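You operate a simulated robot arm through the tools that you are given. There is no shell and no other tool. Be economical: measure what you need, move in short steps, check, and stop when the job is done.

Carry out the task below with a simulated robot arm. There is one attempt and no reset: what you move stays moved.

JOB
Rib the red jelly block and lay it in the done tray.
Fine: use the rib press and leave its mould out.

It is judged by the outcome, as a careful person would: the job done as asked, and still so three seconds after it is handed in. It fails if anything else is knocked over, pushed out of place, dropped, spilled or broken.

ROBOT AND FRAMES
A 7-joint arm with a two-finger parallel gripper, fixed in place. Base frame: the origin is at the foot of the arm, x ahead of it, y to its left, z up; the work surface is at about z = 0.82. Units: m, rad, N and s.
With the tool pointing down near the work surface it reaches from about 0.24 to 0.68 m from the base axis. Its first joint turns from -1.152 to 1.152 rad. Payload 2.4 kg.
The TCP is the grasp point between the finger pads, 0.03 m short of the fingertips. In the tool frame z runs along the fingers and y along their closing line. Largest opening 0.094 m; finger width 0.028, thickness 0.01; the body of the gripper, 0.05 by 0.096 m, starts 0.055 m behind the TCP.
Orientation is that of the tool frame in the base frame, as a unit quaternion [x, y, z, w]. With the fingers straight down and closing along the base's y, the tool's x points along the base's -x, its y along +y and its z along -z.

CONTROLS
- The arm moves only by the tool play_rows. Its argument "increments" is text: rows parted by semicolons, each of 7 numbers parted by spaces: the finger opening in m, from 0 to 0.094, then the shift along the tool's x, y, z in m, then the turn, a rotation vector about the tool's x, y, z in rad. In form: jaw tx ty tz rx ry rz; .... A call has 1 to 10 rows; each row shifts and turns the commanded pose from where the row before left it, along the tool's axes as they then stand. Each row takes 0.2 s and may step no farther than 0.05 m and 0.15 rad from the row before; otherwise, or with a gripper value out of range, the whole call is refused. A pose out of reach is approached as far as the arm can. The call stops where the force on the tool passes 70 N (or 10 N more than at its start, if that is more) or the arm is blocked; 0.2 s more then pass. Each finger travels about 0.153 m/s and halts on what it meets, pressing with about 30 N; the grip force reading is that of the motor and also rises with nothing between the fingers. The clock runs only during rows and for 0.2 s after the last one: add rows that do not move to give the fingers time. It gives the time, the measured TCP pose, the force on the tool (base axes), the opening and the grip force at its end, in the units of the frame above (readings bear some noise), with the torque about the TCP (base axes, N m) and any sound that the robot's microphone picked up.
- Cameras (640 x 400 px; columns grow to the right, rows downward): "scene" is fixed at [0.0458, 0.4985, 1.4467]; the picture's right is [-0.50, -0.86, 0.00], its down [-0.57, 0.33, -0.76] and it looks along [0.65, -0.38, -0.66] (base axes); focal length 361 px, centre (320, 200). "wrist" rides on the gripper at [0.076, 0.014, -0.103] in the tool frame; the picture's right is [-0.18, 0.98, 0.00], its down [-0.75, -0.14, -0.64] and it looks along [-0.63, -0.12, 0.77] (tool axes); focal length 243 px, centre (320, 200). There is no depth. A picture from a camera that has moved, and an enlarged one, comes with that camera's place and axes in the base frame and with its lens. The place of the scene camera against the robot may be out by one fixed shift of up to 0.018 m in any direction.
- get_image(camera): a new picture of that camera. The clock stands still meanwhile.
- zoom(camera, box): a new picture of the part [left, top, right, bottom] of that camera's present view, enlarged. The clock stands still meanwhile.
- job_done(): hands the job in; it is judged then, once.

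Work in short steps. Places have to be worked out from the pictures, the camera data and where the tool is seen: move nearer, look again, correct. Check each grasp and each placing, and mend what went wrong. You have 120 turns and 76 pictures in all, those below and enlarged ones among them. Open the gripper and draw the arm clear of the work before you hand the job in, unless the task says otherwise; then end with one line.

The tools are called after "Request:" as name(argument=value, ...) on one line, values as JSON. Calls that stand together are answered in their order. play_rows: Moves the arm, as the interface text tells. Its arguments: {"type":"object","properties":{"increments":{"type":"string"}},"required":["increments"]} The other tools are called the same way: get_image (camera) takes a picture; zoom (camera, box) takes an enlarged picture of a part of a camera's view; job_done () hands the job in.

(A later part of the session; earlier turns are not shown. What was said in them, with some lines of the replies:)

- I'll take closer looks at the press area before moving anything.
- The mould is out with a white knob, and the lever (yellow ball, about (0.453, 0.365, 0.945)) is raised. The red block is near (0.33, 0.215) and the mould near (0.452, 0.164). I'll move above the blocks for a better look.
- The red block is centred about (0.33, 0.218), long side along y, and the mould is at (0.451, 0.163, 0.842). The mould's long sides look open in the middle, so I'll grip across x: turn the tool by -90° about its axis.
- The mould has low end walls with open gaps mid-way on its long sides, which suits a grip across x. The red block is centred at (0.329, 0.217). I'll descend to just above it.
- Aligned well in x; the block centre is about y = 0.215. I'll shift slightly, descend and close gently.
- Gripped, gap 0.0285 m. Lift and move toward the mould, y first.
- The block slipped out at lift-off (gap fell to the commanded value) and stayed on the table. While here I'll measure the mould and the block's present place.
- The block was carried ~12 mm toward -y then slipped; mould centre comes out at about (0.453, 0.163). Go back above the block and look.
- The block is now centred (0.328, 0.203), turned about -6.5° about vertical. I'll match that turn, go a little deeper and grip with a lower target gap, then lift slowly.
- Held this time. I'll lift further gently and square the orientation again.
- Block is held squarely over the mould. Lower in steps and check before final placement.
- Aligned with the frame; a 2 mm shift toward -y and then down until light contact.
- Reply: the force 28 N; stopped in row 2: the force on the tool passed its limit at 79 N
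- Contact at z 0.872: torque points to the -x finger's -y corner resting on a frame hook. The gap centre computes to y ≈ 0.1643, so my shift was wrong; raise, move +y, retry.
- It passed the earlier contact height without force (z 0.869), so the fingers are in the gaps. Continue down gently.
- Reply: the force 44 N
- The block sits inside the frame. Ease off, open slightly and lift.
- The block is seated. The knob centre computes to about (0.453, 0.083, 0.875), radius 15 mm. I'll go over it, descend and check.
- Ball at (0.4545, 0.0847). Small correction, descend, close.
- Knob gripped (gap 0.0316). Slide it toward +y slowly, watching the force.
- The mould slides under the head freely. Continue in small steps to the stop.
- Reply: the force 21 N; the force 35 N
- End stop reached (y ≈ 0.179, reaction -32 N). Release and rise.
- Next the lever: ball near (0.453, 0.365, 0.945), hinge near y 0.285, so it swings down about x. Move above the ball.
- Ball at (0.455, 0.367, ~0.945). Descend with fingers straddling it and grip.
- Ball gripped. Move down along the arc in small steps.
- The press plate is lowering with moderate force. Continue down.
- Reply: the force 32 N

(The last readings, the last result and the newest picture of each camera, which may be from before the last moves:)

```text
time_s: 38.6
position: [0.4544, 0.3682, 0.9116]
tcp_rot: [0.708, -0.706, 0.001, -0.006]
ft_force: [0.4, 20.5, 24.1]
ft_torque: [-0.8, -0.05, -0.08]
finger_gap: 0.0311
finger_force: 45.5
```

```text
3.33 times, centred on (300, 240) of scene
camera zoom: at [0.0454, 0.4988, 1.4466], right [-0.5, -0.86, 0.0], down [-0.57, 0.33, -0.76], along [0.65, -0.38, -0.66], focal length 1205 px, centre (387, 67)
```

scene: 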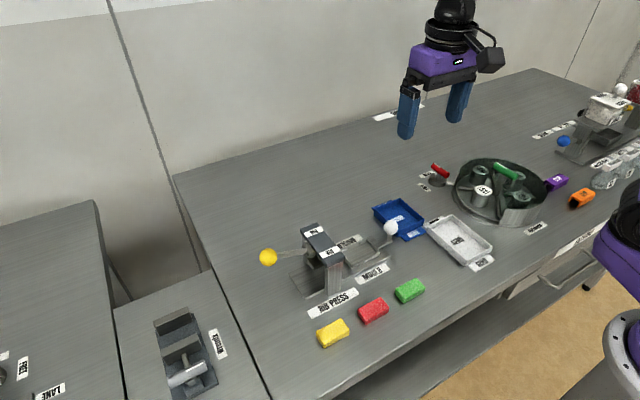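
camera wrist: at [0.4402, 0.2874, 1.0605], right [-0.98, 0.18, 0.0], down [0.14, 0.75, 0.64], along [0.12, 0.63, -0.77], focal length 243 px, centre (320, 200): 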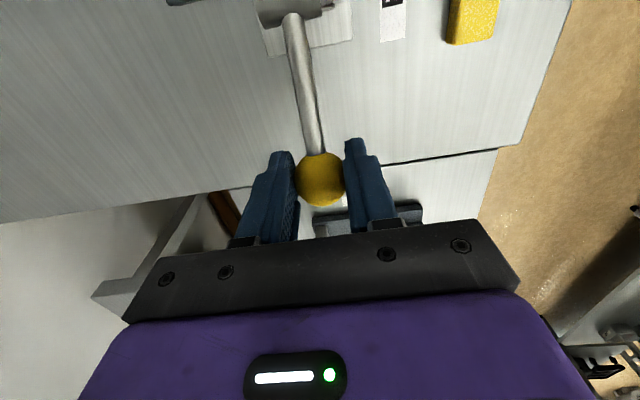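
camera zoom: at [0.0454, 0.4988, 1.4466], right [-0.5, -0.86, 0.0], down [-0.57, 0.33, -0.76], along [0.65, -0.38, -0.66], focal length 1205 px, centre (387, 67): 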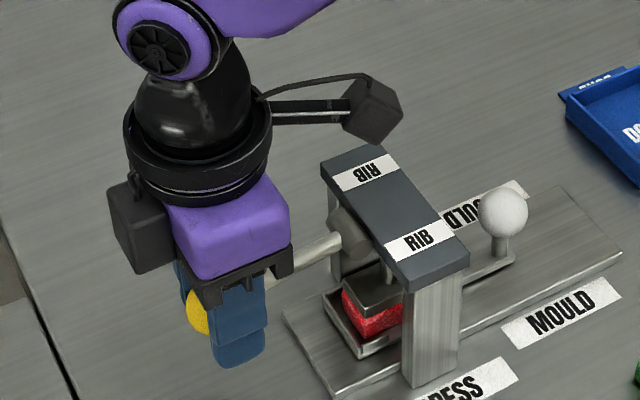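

Request:
play_rows(increments="0.02 -0.002 0 0.004 0 0 0;0.02 0 0 0.005 0 0 0;0.02 0.001 0 0.005 0 0 0;0.02 0 0 0 0 0 0")

Request:
zoom(camera="scene", box=[220, 180, 380, 300])

```text
time_s: 39.6
position: [0.4542, 0.3685, 0.8968]
tcp_rot: [0.708, -0.707, 0.001, -0.005]
ft_force: [-7.3, 16.7, 29.4]
ft_torque: [-0.23, 0.07, 0.02]
finger_gap: 0.0324
finger_force: 45.4
```

```text
3.33 times, centred on (300, 240) of scene
camera zoom: at [0.0452, 0.4986, 1.4467], right [-0.5, -0.86, 0.0], down [-0.57, 0.33, -0.76], along [0.65, -0.38, -0.66], focal length 1205 px, centre (387, 67)
```

zoom: 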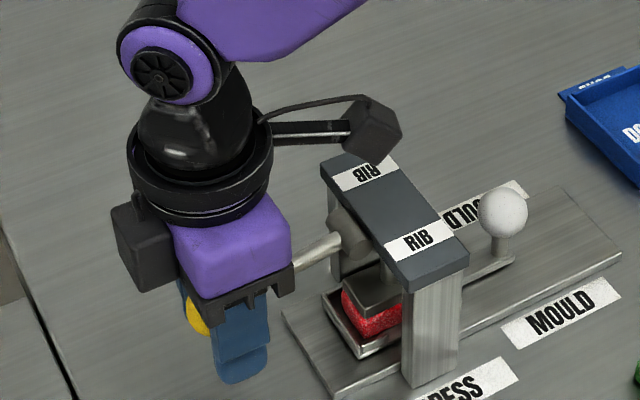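

Request:
play_rows(increments="0.02 0 0 0.004 0 0 0;0.02 0.001 0 0.004 0 0 0;0.02 0.001 0 0.004 0 0 0;0.02 0 0 0 0 0 0")

Request:
zoom(camera="scene", box=[220, 180, 380, 300])

Request:
get_image(camera="wrist")

```text
time_s: 40.6
position: [0.4547, 0.3701, 0.8882]
tcp_rot: [0.709, -0.705, 0.001, -0.008]
ft_force: [-8.0, 25.0, 38.2]
ft_torque: [-0.05, -0.13, 0.0]
finger_gap: 0.0316
finger_force: 44.9
```

```text
3.33 times, centred on (300, 240) of scene
camera zoom: at [0.045, 0.4986, 1.4466], right [-0.5, -0.86, 0.0], down [-0.57, 0.33, -0.76], along [0.65, -0.38, -0.66], focal length 1205 px, centre (387, 67)
```

zoom: 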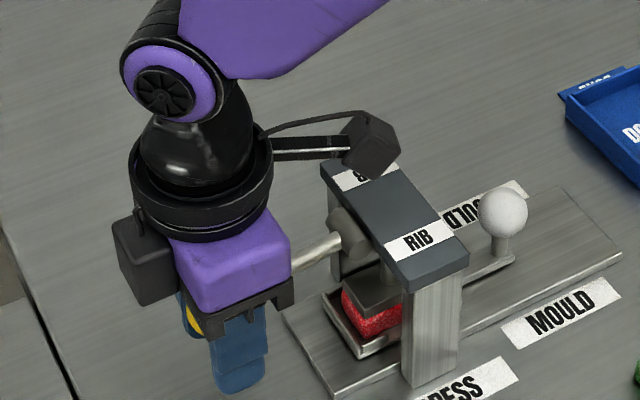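

```text
32 pictures are left
camera wrist: at [0.4398, 0.2913, 0.9902], right [-0.98, 0.18, -0.01], down [0.13, 0.75, 0.65], along [0.12, 0.64, -0.76], focal length 243 px, centre (320, 200)
```

wrist: 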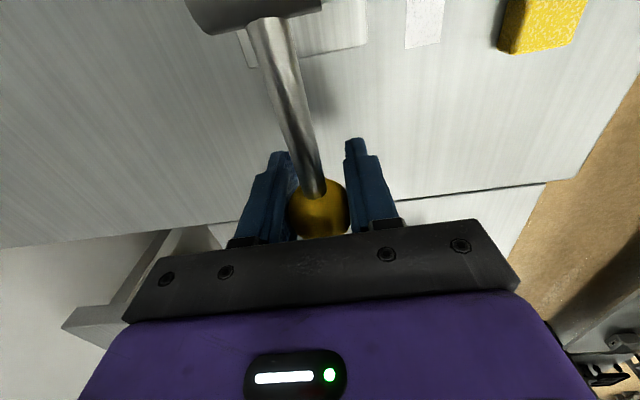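

The plate is on the block and the pads are now sliding down the ball (ball stays at z ≈ 0.905). Better: release, close the fingers and push from above with the tips.

Request:
play_rows(increments="0.02 0 0 -0.006 0 0 0;0.05 0 0 0 0 0 0;0.06 0 0 0 0 0 0;0.06 0 0 -0.03 0 0 0;0.06 0 0 -0.04 0 0 0;0.06 0 0 -0.04 0 0 0;0.0 0 0 0 0 0 0;0 0 0 0 0 0 0;0 0 0 0 0 0 0")

Request:
get_image(camera="wrist")

Request:
zoom(camera="scene", box=[220, 180, 380, 300])

```text
time_s: 42.6
position: [0.4544, 0.3641, 0.9993]
tcp_rot: [0.707, -0.707, 0.0, -0.002]
ft_force: [-0.3, -0.3, -0.5]
ft_torque: [-0.02, 0.03, -0.02]
finger_gap: 0.0
finger_force: 29.8
```

```text
31 pictures are left
camera wrist: at [0.4398, 0.2861, 1.1028], right [-0.98, 0.18, 0.0], down [0.14, 0.75, 0.64], along [0.12, 0.63, -0.77], focal length 243 px, centre (320, 200)
```

wrist: 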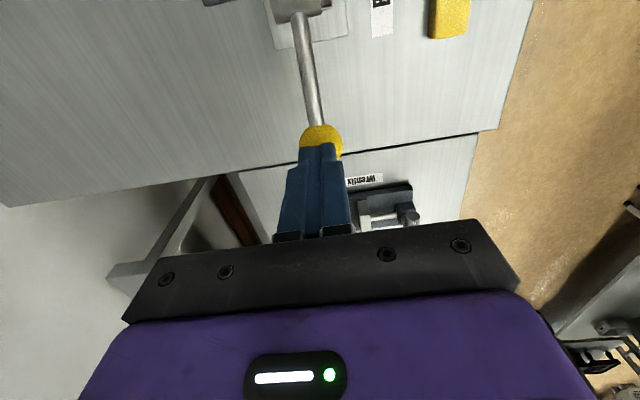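

```text
3.33 times, centred on (300, 240) of scene
camera zoom: at [0.0458, 0.4985, 1.4467], right [-0.5, -0.86, 0.0], down [-0.57, 0.33, -0.76], along [0.65, -0.38, -0.66], focal length 1205 px, centre (387, 67)
```

zoom: 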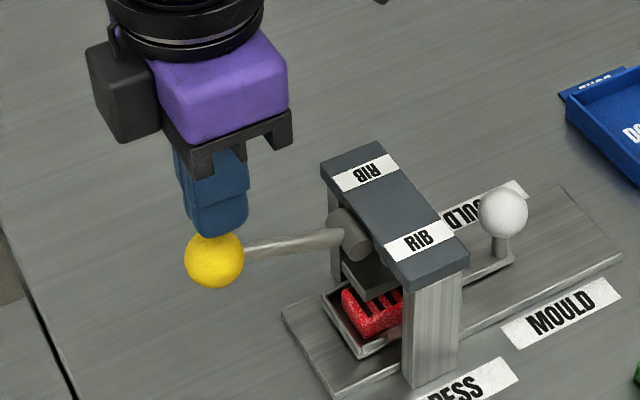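

The lever sprang back up and the block now shows ribs. Let me look closely.

Request:
zoom(camera="scene", box=[290, 235, 350, 280])

```text
8.89 times, centred on (320, 258) of scene
camera zoom: at [0.0458, 0.4985, 1.4467], right [-0.5, -0.86, 0.0], down [-0.57, 0.33, -0.76], along [0.65, -0.38, -0.66], focal length 3213 px, centre (320, -311)
```

zoom: 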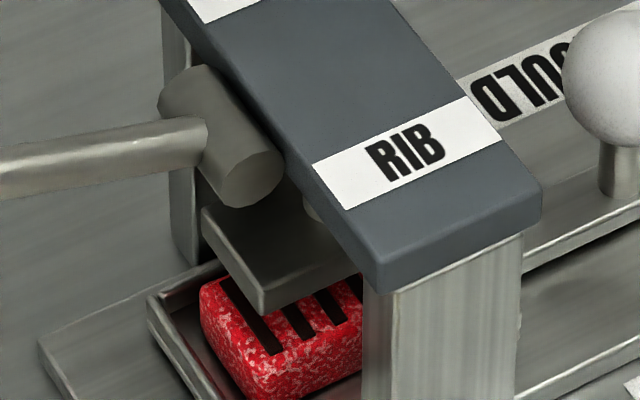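

Ribs are clearly formed. Now go back over the head to the white knob to pull the mould out.

Request:
play_rows(increments="0 0 0 -0.03 0 0 0;0 0.045 0 0 0 0 0;0.03 0.045 0 0 0 0 0;0.06 0.045 0 0 0 0 0;0.06 0.045 0 0 0 0 0;0.06 0.006 0 0 0 0 0;0.06 0 0 0 0 0 0")

Request:
play_rows(increments="0.06 0 0 0.04 0 0 0;0.06 0 0 0.04 0 0 0;0.06 0 0 0.02 0 0 0;0.06 0 0 0 0 0 0")

Request:
get_image(camera="wrist")

```text
time_s: 44.2
position: [0.4564, 0.1778, 1.0289]
tcp_rot: [-0.707, 0.707, 0.0, 0.002]
ft_force: [-0.2, -0.3, 0.2]
ft_torque: [0.02, 0.04, -0.02]
finger_gap: 0.0601
finger_force: 0.1
```

```text
time_s: 45.2
position: [0.454, 0.1783, 0.9296]
tcp_rot: [0.708, -0.706, 0.001, -0.002]
ft_force: [0.6, -0.4, 0.0]
ft_torque: [-0.01, 0.03, -0.02]
finger_gap: 0.0599
finger_force: 0.0
```

```text
28 pictures are left
camera wrist: at [0.4398, 0.1003, 1.0329], right [-0.98, 0.18, 0.0], down [0.14, 0.75, 0.64], along [0.12, 0.63, -0.77], focal length 243 px, centre (320, 200)
```

wrist: 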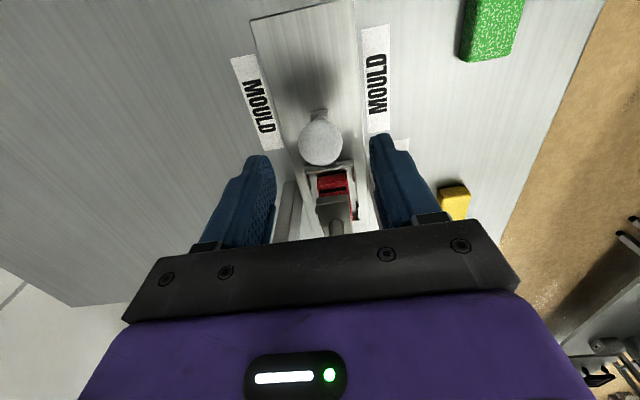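

Aligned over the knob. Descend, grip, then pull toward -y.

Request:
play_rows(increments="0.06 0 0 0.024 0 0 0;0.06 0 0 0.024 0 0 0;0.04 0 0 0 0 0 0;0.02 0 0 0 0 0 0;0.02 0 0 0 0 0 0;0.02 0 0 0 0 0 0")

Request:
play_rows(increments="0.02 0.006 0 0 0 0 0;0.02 0.01 0 0 0 0 0;0.02 0.01 0 0 0 0 0;0.02 0.01 0 0 0 0 0;0.02 0.01 0 0 0 0 0;0.02 0.01 0 0 0 0 0;0.02 0.01 0 0 0 0 0;0.02 0.01 0 0 0 0 0;0.02 0 0 0 0 0 0")

```text
time_s: 46.6
position: [0.4543, 0.1781, 0.8803]
tcp_rot: [-0.707, 0.707, 0.0, 0.001]
ft_force: [1.5, 1.2, -6.6]
ft_torque: [0.36, -0.1, -0.04]
finger_gap: 0.0315
finger_force: 44.7
```

```text
time_s: 48.6
position: [0.4549, 0.102, 0.8799]
tcp_rot: [-0.707, 0.707, 0.0, 0.002]
ft_force: [-0.7, 1.1, -12.0]
ft_torque: [-0.03, -0.02, 0.04]
finger_gap: 0.0319
finger_force: 45.2
```

Request:
play_rows(increments="0.02 0.007 0 0 0 0 0;0.02 0.006 0 0 0 0 0;0.02 0.003 0 0 0 0 0;0.02 0 0 0 0 0 0")

Request:
zoom(camera="scene", box=[290, 180, 450, 300])

```text
time_s: 49.6
position: [0.4551, 0.0856, 0.8809]
tcp_rot: [-0.707, 0.708, -0.001, 0.002]
ft_force: [-2.8, 0.8, 5.9]
ft_torque: [-0.49, 0.22, 0.05]
finger_gap: 0.0318
finger_force: 44.5
```

```text
3.33 times, centred on (370, 240) of scene
camera zoom: at [0.0457, 0.4985, 1.4467], right [-0.5, -0.86, 0.0], down [-0.57, 0.33, -0.76], along [0.65, -0.38, -0.66], focal length 1205 px, centre (153, 67)
```

zoom: 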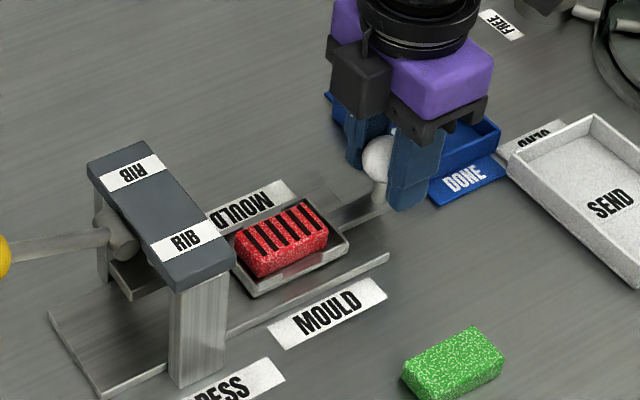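

The mould is back out with a ribbed block. One more small pull to confirm it's at its outer stop.

Request:
play_rows(increments="0.02 0.002 0 0 0 0 0;0.02 0.001 0 0 0 0 0;0.02 0 0 0 0 0 0")

```text
time_s: 50.4
position: [0.455, 0.0841, 0.8784]
tcp_rot: [0.708, -0.707, 0.001, -0.001]
ft_force: [-1.2, 5.1, -1.8]
ft_torque: [0.07, 0.06, -0.14]
finger_gap: 0.0316
finger_force: 45.1
```

At the stop. Release, rise, and view the block from above.

Request:
play_rows(increments="0.02 -0.001 0 0 0 0 0;0.045 0 0 0 0 0 0;0.06 0 0 0 0 0 0;0.06 0 0 -0.03 0 0 0;0.06 0 0 -0.03 0 0 0;0.06 -0.04 0 0 0 0 0;0.06 -0.04 0 0 0 0 0;0.06 0 0 0 0 0 0")

Request:
zoom(camera="wrist", box=[220, 0, 420, 200])

Request:
zoom(camera="scene", box=[330, 220, 410, 280])

```text
time_s: 52.2
position: [0.4549, 0.163, 0.9398]
tcp_rot: [0.708, -0.706, -0.001, -0.001]
ft_force: [-0.2, 0.1, 0.0]
ft_torque: [-0.01, 0.04, 0.01]
finger_gap: 0.06
finger_force: 0.0
```

```text
2.00 times, centred on (320, 100) of wrist
camera zoom: at [0.4403, 0.0868, 1.0442], right [-0.98, 0.18, 0.0], down [0.14, 0.75, 0.64], along [0.12, 0.63, -0.77], focal length 485 px, centre (320, 400)
```

zoom: 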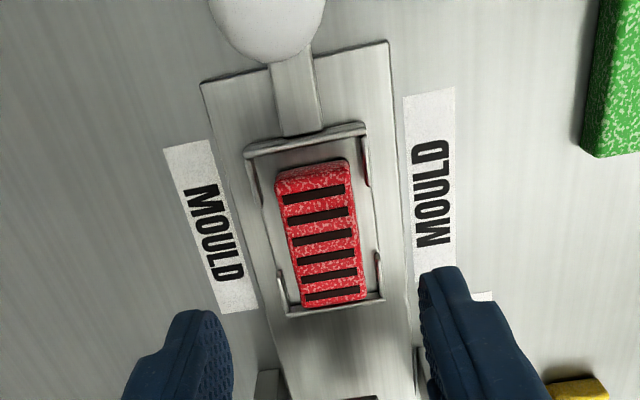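

```text
6.67 times, centred on (370, 250) of scene
camera zoom: at [0.0458, 0.4985, 1.4467], right [-0.5, -0.86, 0.0], down [-0.57, 0.33, -0.76], along [0.65, -0.38, -0.66], focal length 2410 px, centre (-13, -133)
```

zoom: 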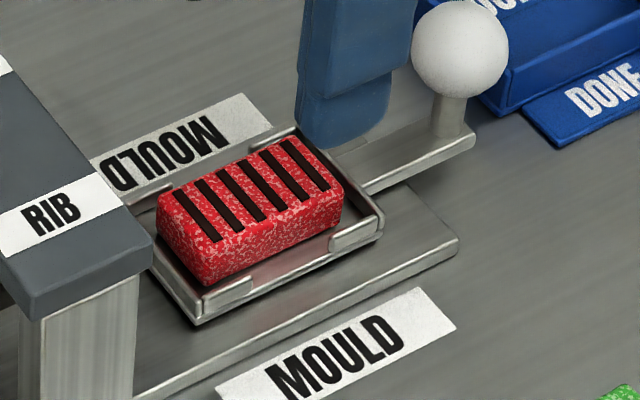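

The ribbed block lies square in the mould. Descend with the fingertips only just into the slots (z ≈ 0.869, y ≈ 0.1645) and grip.

Request:
play_rows(increments="0.046 -0.0015 0 0.025 0 0 0;0.046 0 0.0005 0.025 0 0 0;0.046 0 0 0.012 0 0 0;0.046 0 0 0 0 0 0")

Request:
zoom(camera="wrist", box=[260, 60, 400, 200])

```text
time_s: 53.2
position: [0.4547, 0.1656, 0.8773]
tcp_rot: [-0.707, 0.707, 0.0, 0.001]
ft_force: [-0.7, -0.1, -0.7]
ft_torque: [0.01, 0.0, -0.01]
finger_gap: 0.0461
finger_force: 0.0
```

```text
2.86 times, centred on (330, 130) of wrist
camera zoom: at [0.4402, 0.0878, 0.9812], right [-0.98, 0.18, 0.0], down [0.14, 0.75, 0.64], along [0.12, 0.63, -0.77], focal length 693 px, centre (291, 400)
```

zoom: 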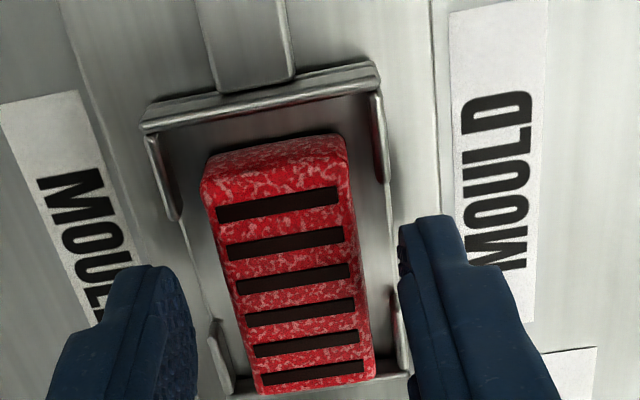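

Request:
play_rows(increments="0.046 0 0 0.004 0 0 0;0.046 0 0 0.0035 0 0 0;0.046 0 0 0 0 0 0")

Request:
play_rows(increments="0.034 0 0 0 0 0 0;0.015 0 0 0 0 0 0;0.01 0 0 0 0 0 0;0.01 0 0 0 0 0 0;0.01 0 0 0 0 0 0")

Request:
zoom(camera="wrist", box=[260, 60, 400, 200])

```text
time_s: 54.0
position: [0.4543, 0.1658, 0.8712]
tcp_rot: [-0.707, 0.707, 0.0, 0.001]
ft_force: [0.6, -0.6, 0.0]
ft_torque: [0.0, -0.02, 0.01]
finger_gap: 0.046
finger_force: 0.1
```

```text
time_s: 55.2
position: [0.4538, 0.1647, 0.8712]
tcp_rot: [0.708, -0.707, 0.0, 0.0]
ft_force: [-0.3, 0.1, 0.6]
ft_torque: [0.0, 0.01, 0.0]
finger_gap: 0.0287
finger_force: 29.6
```

```text
2.86 times, centred on (330, 130) of wrist
camera zoom: at [0.4398, 0.0883, 0.9743], right [-0.98, 0.18, 0.0], down [0.14, 0.75, 0.64], along [0.12, 0.63, -0.77], focal length 693 px, centre (291, 400)
```

zoom: 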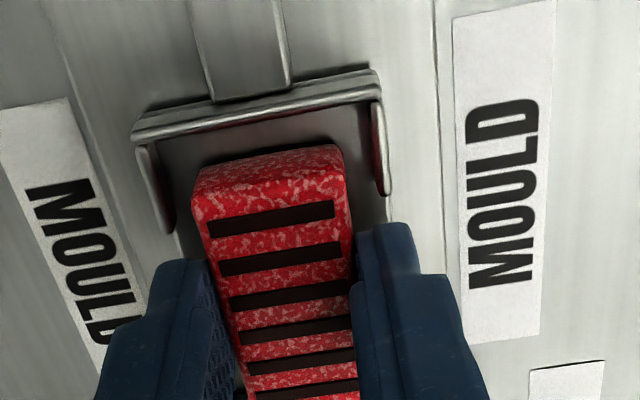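

Gripped (gap 0.0287, 30 N). Lift slowly straight up.

Request:
play_rows(increments="0.01 0 0 -0.003 0 0 0;0.01 0 0 -0.004 0 0 0;0.01 0 0 -0.006 0 0 0;0.01 0 0 -0.008 0 0 0;0.01 0 0 -0.01 0 0 0;0.01 0 0 -0.012 0 0 0;0.01 0 0 -0.012 0 0 0;0.01 0 0 -0.012 0 0 0;0.01 0 0 -0.012 0 0 0;0.01 0 0 0 0 0 0")

Request:
get_image(camera="scene")

```text
time_s: 57.4
position: [0.4546, 0.1662, 0.9492]
tcp_rot: [0.707, -0.707, 0.001, -0.001]
ft_force: [-0.5, 0.0, -0.6]
ft_torque: [0.03, 0.0, -0.02]
finger_gap: 0.0285
finger_force: 30.4
```

```text
22 pictures are left
```

scene: 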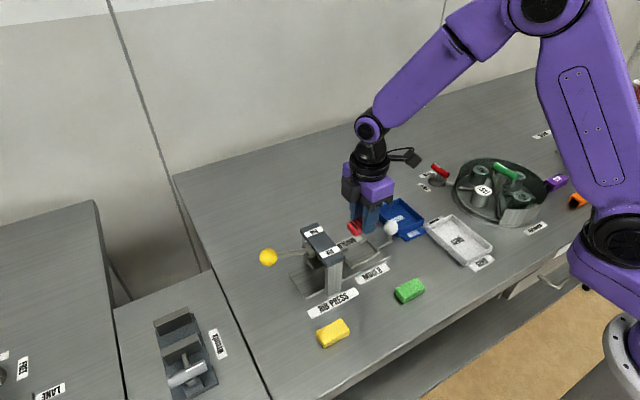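

Held firmly. The done tray's centre computes to (0.502, 0.0135). Move gently above it.

Request:
play_rows(increments="0.01 0.008 -0.003 -0.012 0 0 0;0.01 0.018 -0.006 0 0 0 0;0.01 0.02 -0.006 0 0 0 0;0.01 0.02 -0.006 0 0 0 0;0.01 0.02 -0.006 0 0 0 0;0.01 0.02 -0.006 0 0 0 0;0.01 0.02 -0.006 0 0 0 0;0.01 0.016 -0.006 0 0 0 0;0.01 0.009 -0.003 0 0 0 0;0.01 0 0 0 0 0 0")

Request:
get_image(camera="wrist")

Request:
zoom(camera="scene", box=[340, 170, 460, 260])

```text
time_s: 59.6
position: [0.504, 0.0149, 0.9615]
tcp_rot: [0.707, -0.707, 0.0, -0.001]
ft_force: [-1.0, 0.1, -0.7]
ft_torque: [0.0, 0.04, -0.02]
finger_gap: 0.029
finger_force: 29.9
```

```text
21 pictures are left
camera wrist: at [0.4874, -0.063, 1.0657], right [-0.98, 0.18, 0.0], down [0.14, 0.75, 0.64], along [0.12, 0.63, -0.77], focal length 243 px, centre (320, 200)
```

wrist: 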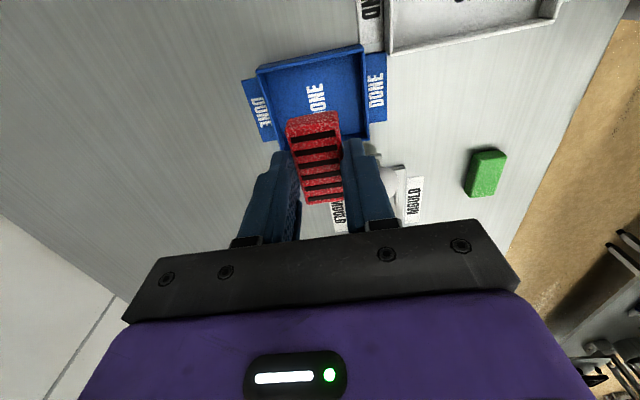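

```text
4.44 times, centred on (400, 215) of scene
camera zoom: at [0.0458, 0.4985, 1.4467], right [-0.5, -0.86, 0.0], down [-0.57, 0.33, -0.76], along [0.65, -0.38, -0.66], focal length 1606 px, centre (-36, 133)
```

zoom: 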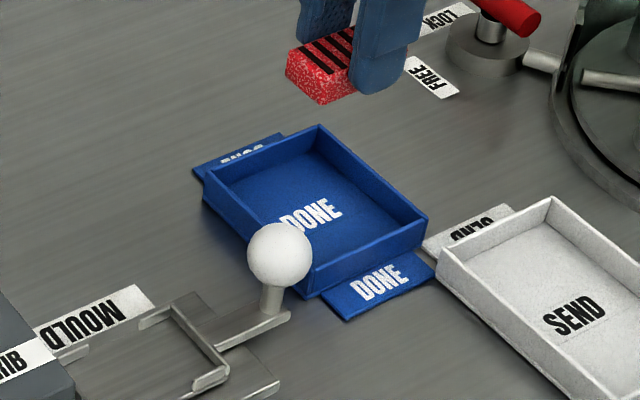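

Tray centre ≈ (0.504, 0.011). Shift 3 mm and lower.

Request:
play_rows(increments="0.01 0.003 0 0.01 0 0 0;0.01 0 0 0.015 0 0 0;0.01 0 0 0.015 0 0 0;0.01 0 0 0.015 0 0 0;0.01 0 0 0.012 0 0 0;0.01 0 0 0.01 0 0 0;0.01 0 0 0.006 0 0 0;0.01 0 0 0 0 0 0")

Request:
get_image(camera="wrist")

Request:
zoom(camera="scene", box=[350, 180, 450, 255])

```text
time_s: 61.4
position: [0.5024, 0.0116, 0.8779]
tcp_rot: [0.707, -0.707, 0.001, -0.002]
ft_force: [-0.3, -0.3, -0.4]
ft_torque: [0.01, -0.02, -0.03]
finger_gap: 0.0288
finger_force: 30.2
```

```text
19 pictures are left
camera wrist: at [0.4876, -0.0657, 0.9823], right [-0.98, 0.18, 0.0], down [0.14, 0.75, 0.64], along [0.12, 0.63, -0.77], focal length 243 px, centre (320, 200)
```

wrist: 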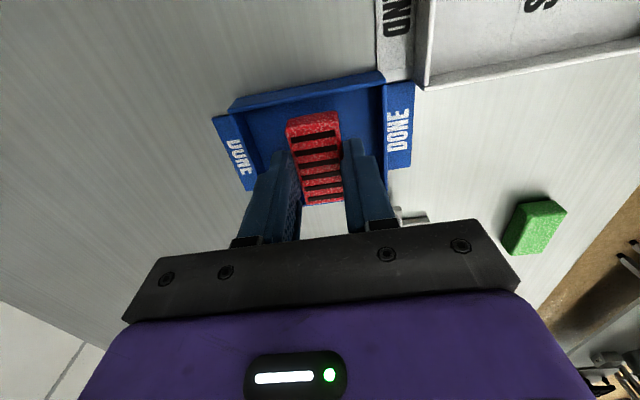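

```text
5.33 times, centred on (400, 218) of scene
camera zoom: at [0.0458, 0.4985, 1.4467], right [-0.5, -0.86, 0.0], down [-0.57, 0.33, -0.76], along [0.65, -0.38, -0.66], focal length 1928 px, centre (-107, 107)
```

zoom: 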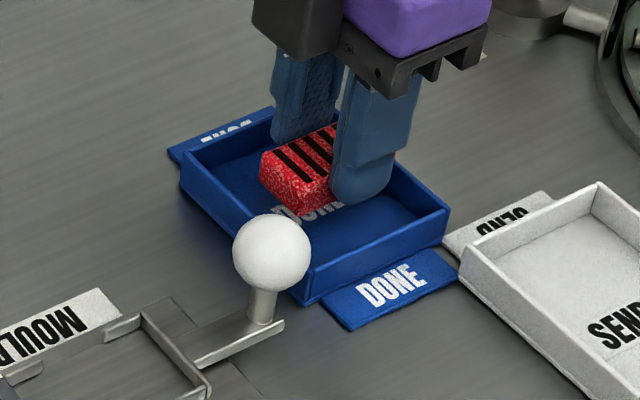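

Well centred in the tray. Lower by small steps to contact.

Request:
play_rows(increments="0.01 0 0 0.004 0 0 0;0.01 0 0 0.004 0 0 0;0.01 0 0 0.002 0 0 0;0.01 0 0 0 0 0 0")

```text
time_s: 62.4
position: [0.5028, 0.012, 0.8689]
tcp_rot: [-0.707, 0.707, 0.0, 0.002]
ft_force: [-0.1, -0.7, -1.2]
ft_torque: [0.0, -0.01, -0.02]
finger_gap: 0.0288
finger_force: 29.8
```

Request:
play_rows(increments="0.01 0 0 0.002 0 0 0;0.01 0 0 0.0015 0 0 0;0.01 0 0 0 0 0 0")

```text
time_s: 63.2
position: [0.5024, 0.011, 0.8662]
tcp_rot: [0.707, -0.707, 0.001, -0.002]
ft_force: [-0.4, 1.2, -0.2]
ft_torque: [-0.04, -0.03, -0.02]
finger_gap: 0.0286
finger_force: 29.9
```

Request:
play_rows(increments="0.01 0 0 0.002 0 0 0;0.01 0 0 0.001 0 0 0;0.01 0 0 0 0 0 0")

```text
time_s: 64.0
position: [0.5037, 0.0111, 0.8622]
tcp_rot: [0.708, -0.707, 0.0, -0.001]
ft_force: [-0.3, 0.7, -1.3]
ft_torque: [0.01, -0.04, -0.02]
finger_gap: 0.0287
finger_force: 30.7
```

Request:
play_rows(increments="0.01 0 0 0.0015 0 0 0;0.01 0 0 0 0 0 0")

Request:
zoom(camera="scene", box=[370, 190, 430, 235])

```text
time_s: 64.6
position: [0.502, 0.012, 0.8605]
tcp_rot: [-0.707, 0.708, -0.001, 0.002]
ft_force: [-0.1, -1.0, -0.7]
ft_torque: [-0.01, 0.03, 0.01]
finger_gap: 0.0287
finger_force: 30.2
```

```text
8.89 times, centred on (400, 212) of scene
camera zoom: at [0.0458, 0.4985, 1.4467], right [-0.5, -0.86, 0.0], down [-0.57, 0.33, -0.76], along [0.65, -0.38, -0.66], focal length 3213 px, centre (-391, 89)
```

zoom: 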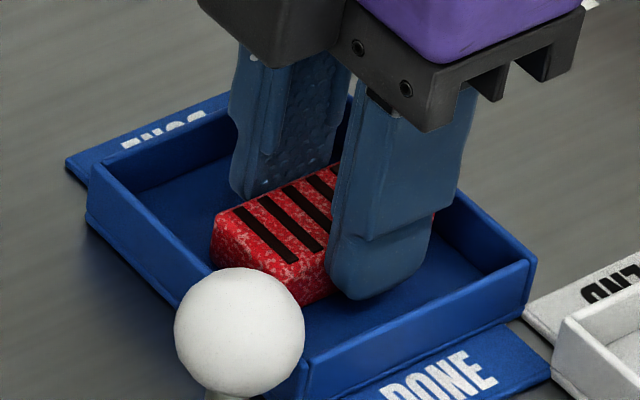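

Nearly down; continue in 1 mm steps.

Request:
play_rows(increments="0.01 0 0 0.001 0 0 0;0.01 0 0 0.001 0 0 0;0.01 0 0 0 0 0 0")

```text
time_s: 65.4
position: [0.5033, 0.0109, 0.8611]
tcp_rot: [-0.707, 0.707, -0.001, 0.001]
ft_force: [-6.8, -0.9, 27.2]
ft_torque: [0.0, 0.22, 0.02]
finger_gap: 0.0289
finger_force: 30.1
```

Contact with the tray floor. Ease off, open and lift away.

Request:
play_rows(increments="0.01 0 0 -0.001 0 0 0;0.034 0 0 0 0 0 0;0.042 0 0 0 0 0 0;0.042 0 0 0 0 0 0;0.042 0 0 -0.01 0 0 0;0.042 0 0 -0.03 0 0 0;0.042 0 0 -0.04 0 0 0;0.042 0 0 -0.04 0 0 0;0.042 0 0 0 0 0 0")

Request:
get_image(camera="wrist")

Request:
zoom(camera="scene", box=[240, 170, 500, 350])

```text
time_s: 67.4
position: [0.5032, 0.0128, 0.9802]
tcp_rot: [0.708, -0.707, 0.0, -0.001]
ft_force: [0.9, -0.5, -0.2]
ft_torque: [0.02, 0.01, 0.01]
finger_gap: 0.042
finger_force: 0.0
```

```text
16 pictures are left
camera wrist: at [0.4879, -0.066, 1.0842], right [-0.98, 0.18, 0.0], down [0.14, 0.75, 0.64], along [0.12, 0.63, -0.77], focal length 243 px, centre (320, 200)
```

wrist: 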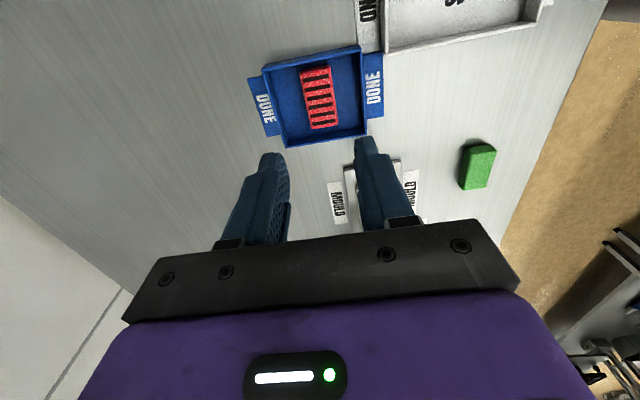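

```text
2.22 times, centred on (370, 260) of scene
camera zoom: at [0.0458, 0.4985, 1.4467], right [-0.5, -0.86, 0.0], down [-0.57, 0.33, -0.76], along [0.65, -0.38, -0.66], focal length 803 px, centre (209, 67)
```

zoom: 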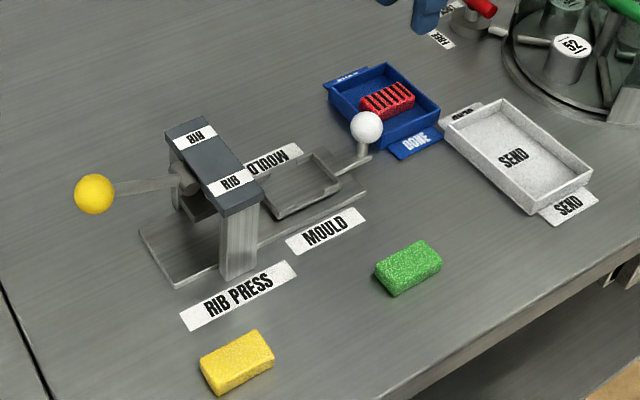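

The ribbed block lies flat in the done tray, the mould is out and empty, and the lever is up. Draw the arm clear and hand in.

Request:
play_rows(increments="0.08 0 0 -0.04 0 0 0;0.094 0 0 -0.04 0 0 0;0.094 0 0 -0.04 0 0 0;0.094 0 0 0 0 0 0")

Request:
job_done()

```text
time_s: 68.4
position: [0.5023, 0.0097, 1.102]
tcp_rot: [0.707, -0.707, 0.0, -0.002]
ft_force: [0.0, -0.8, 0.4]
ft_torque: [0.02, 0.02, -0.01]
finger_gap: 0.0938
finger_force: 0.0
```

```text
The job is handed in.
```

The red jelly block is ribbed and lies flat in the done tray, and the press is left with its mould pulled out and empty; on my first lift the block slipped from the grip and landed about 12 mm away on the table.
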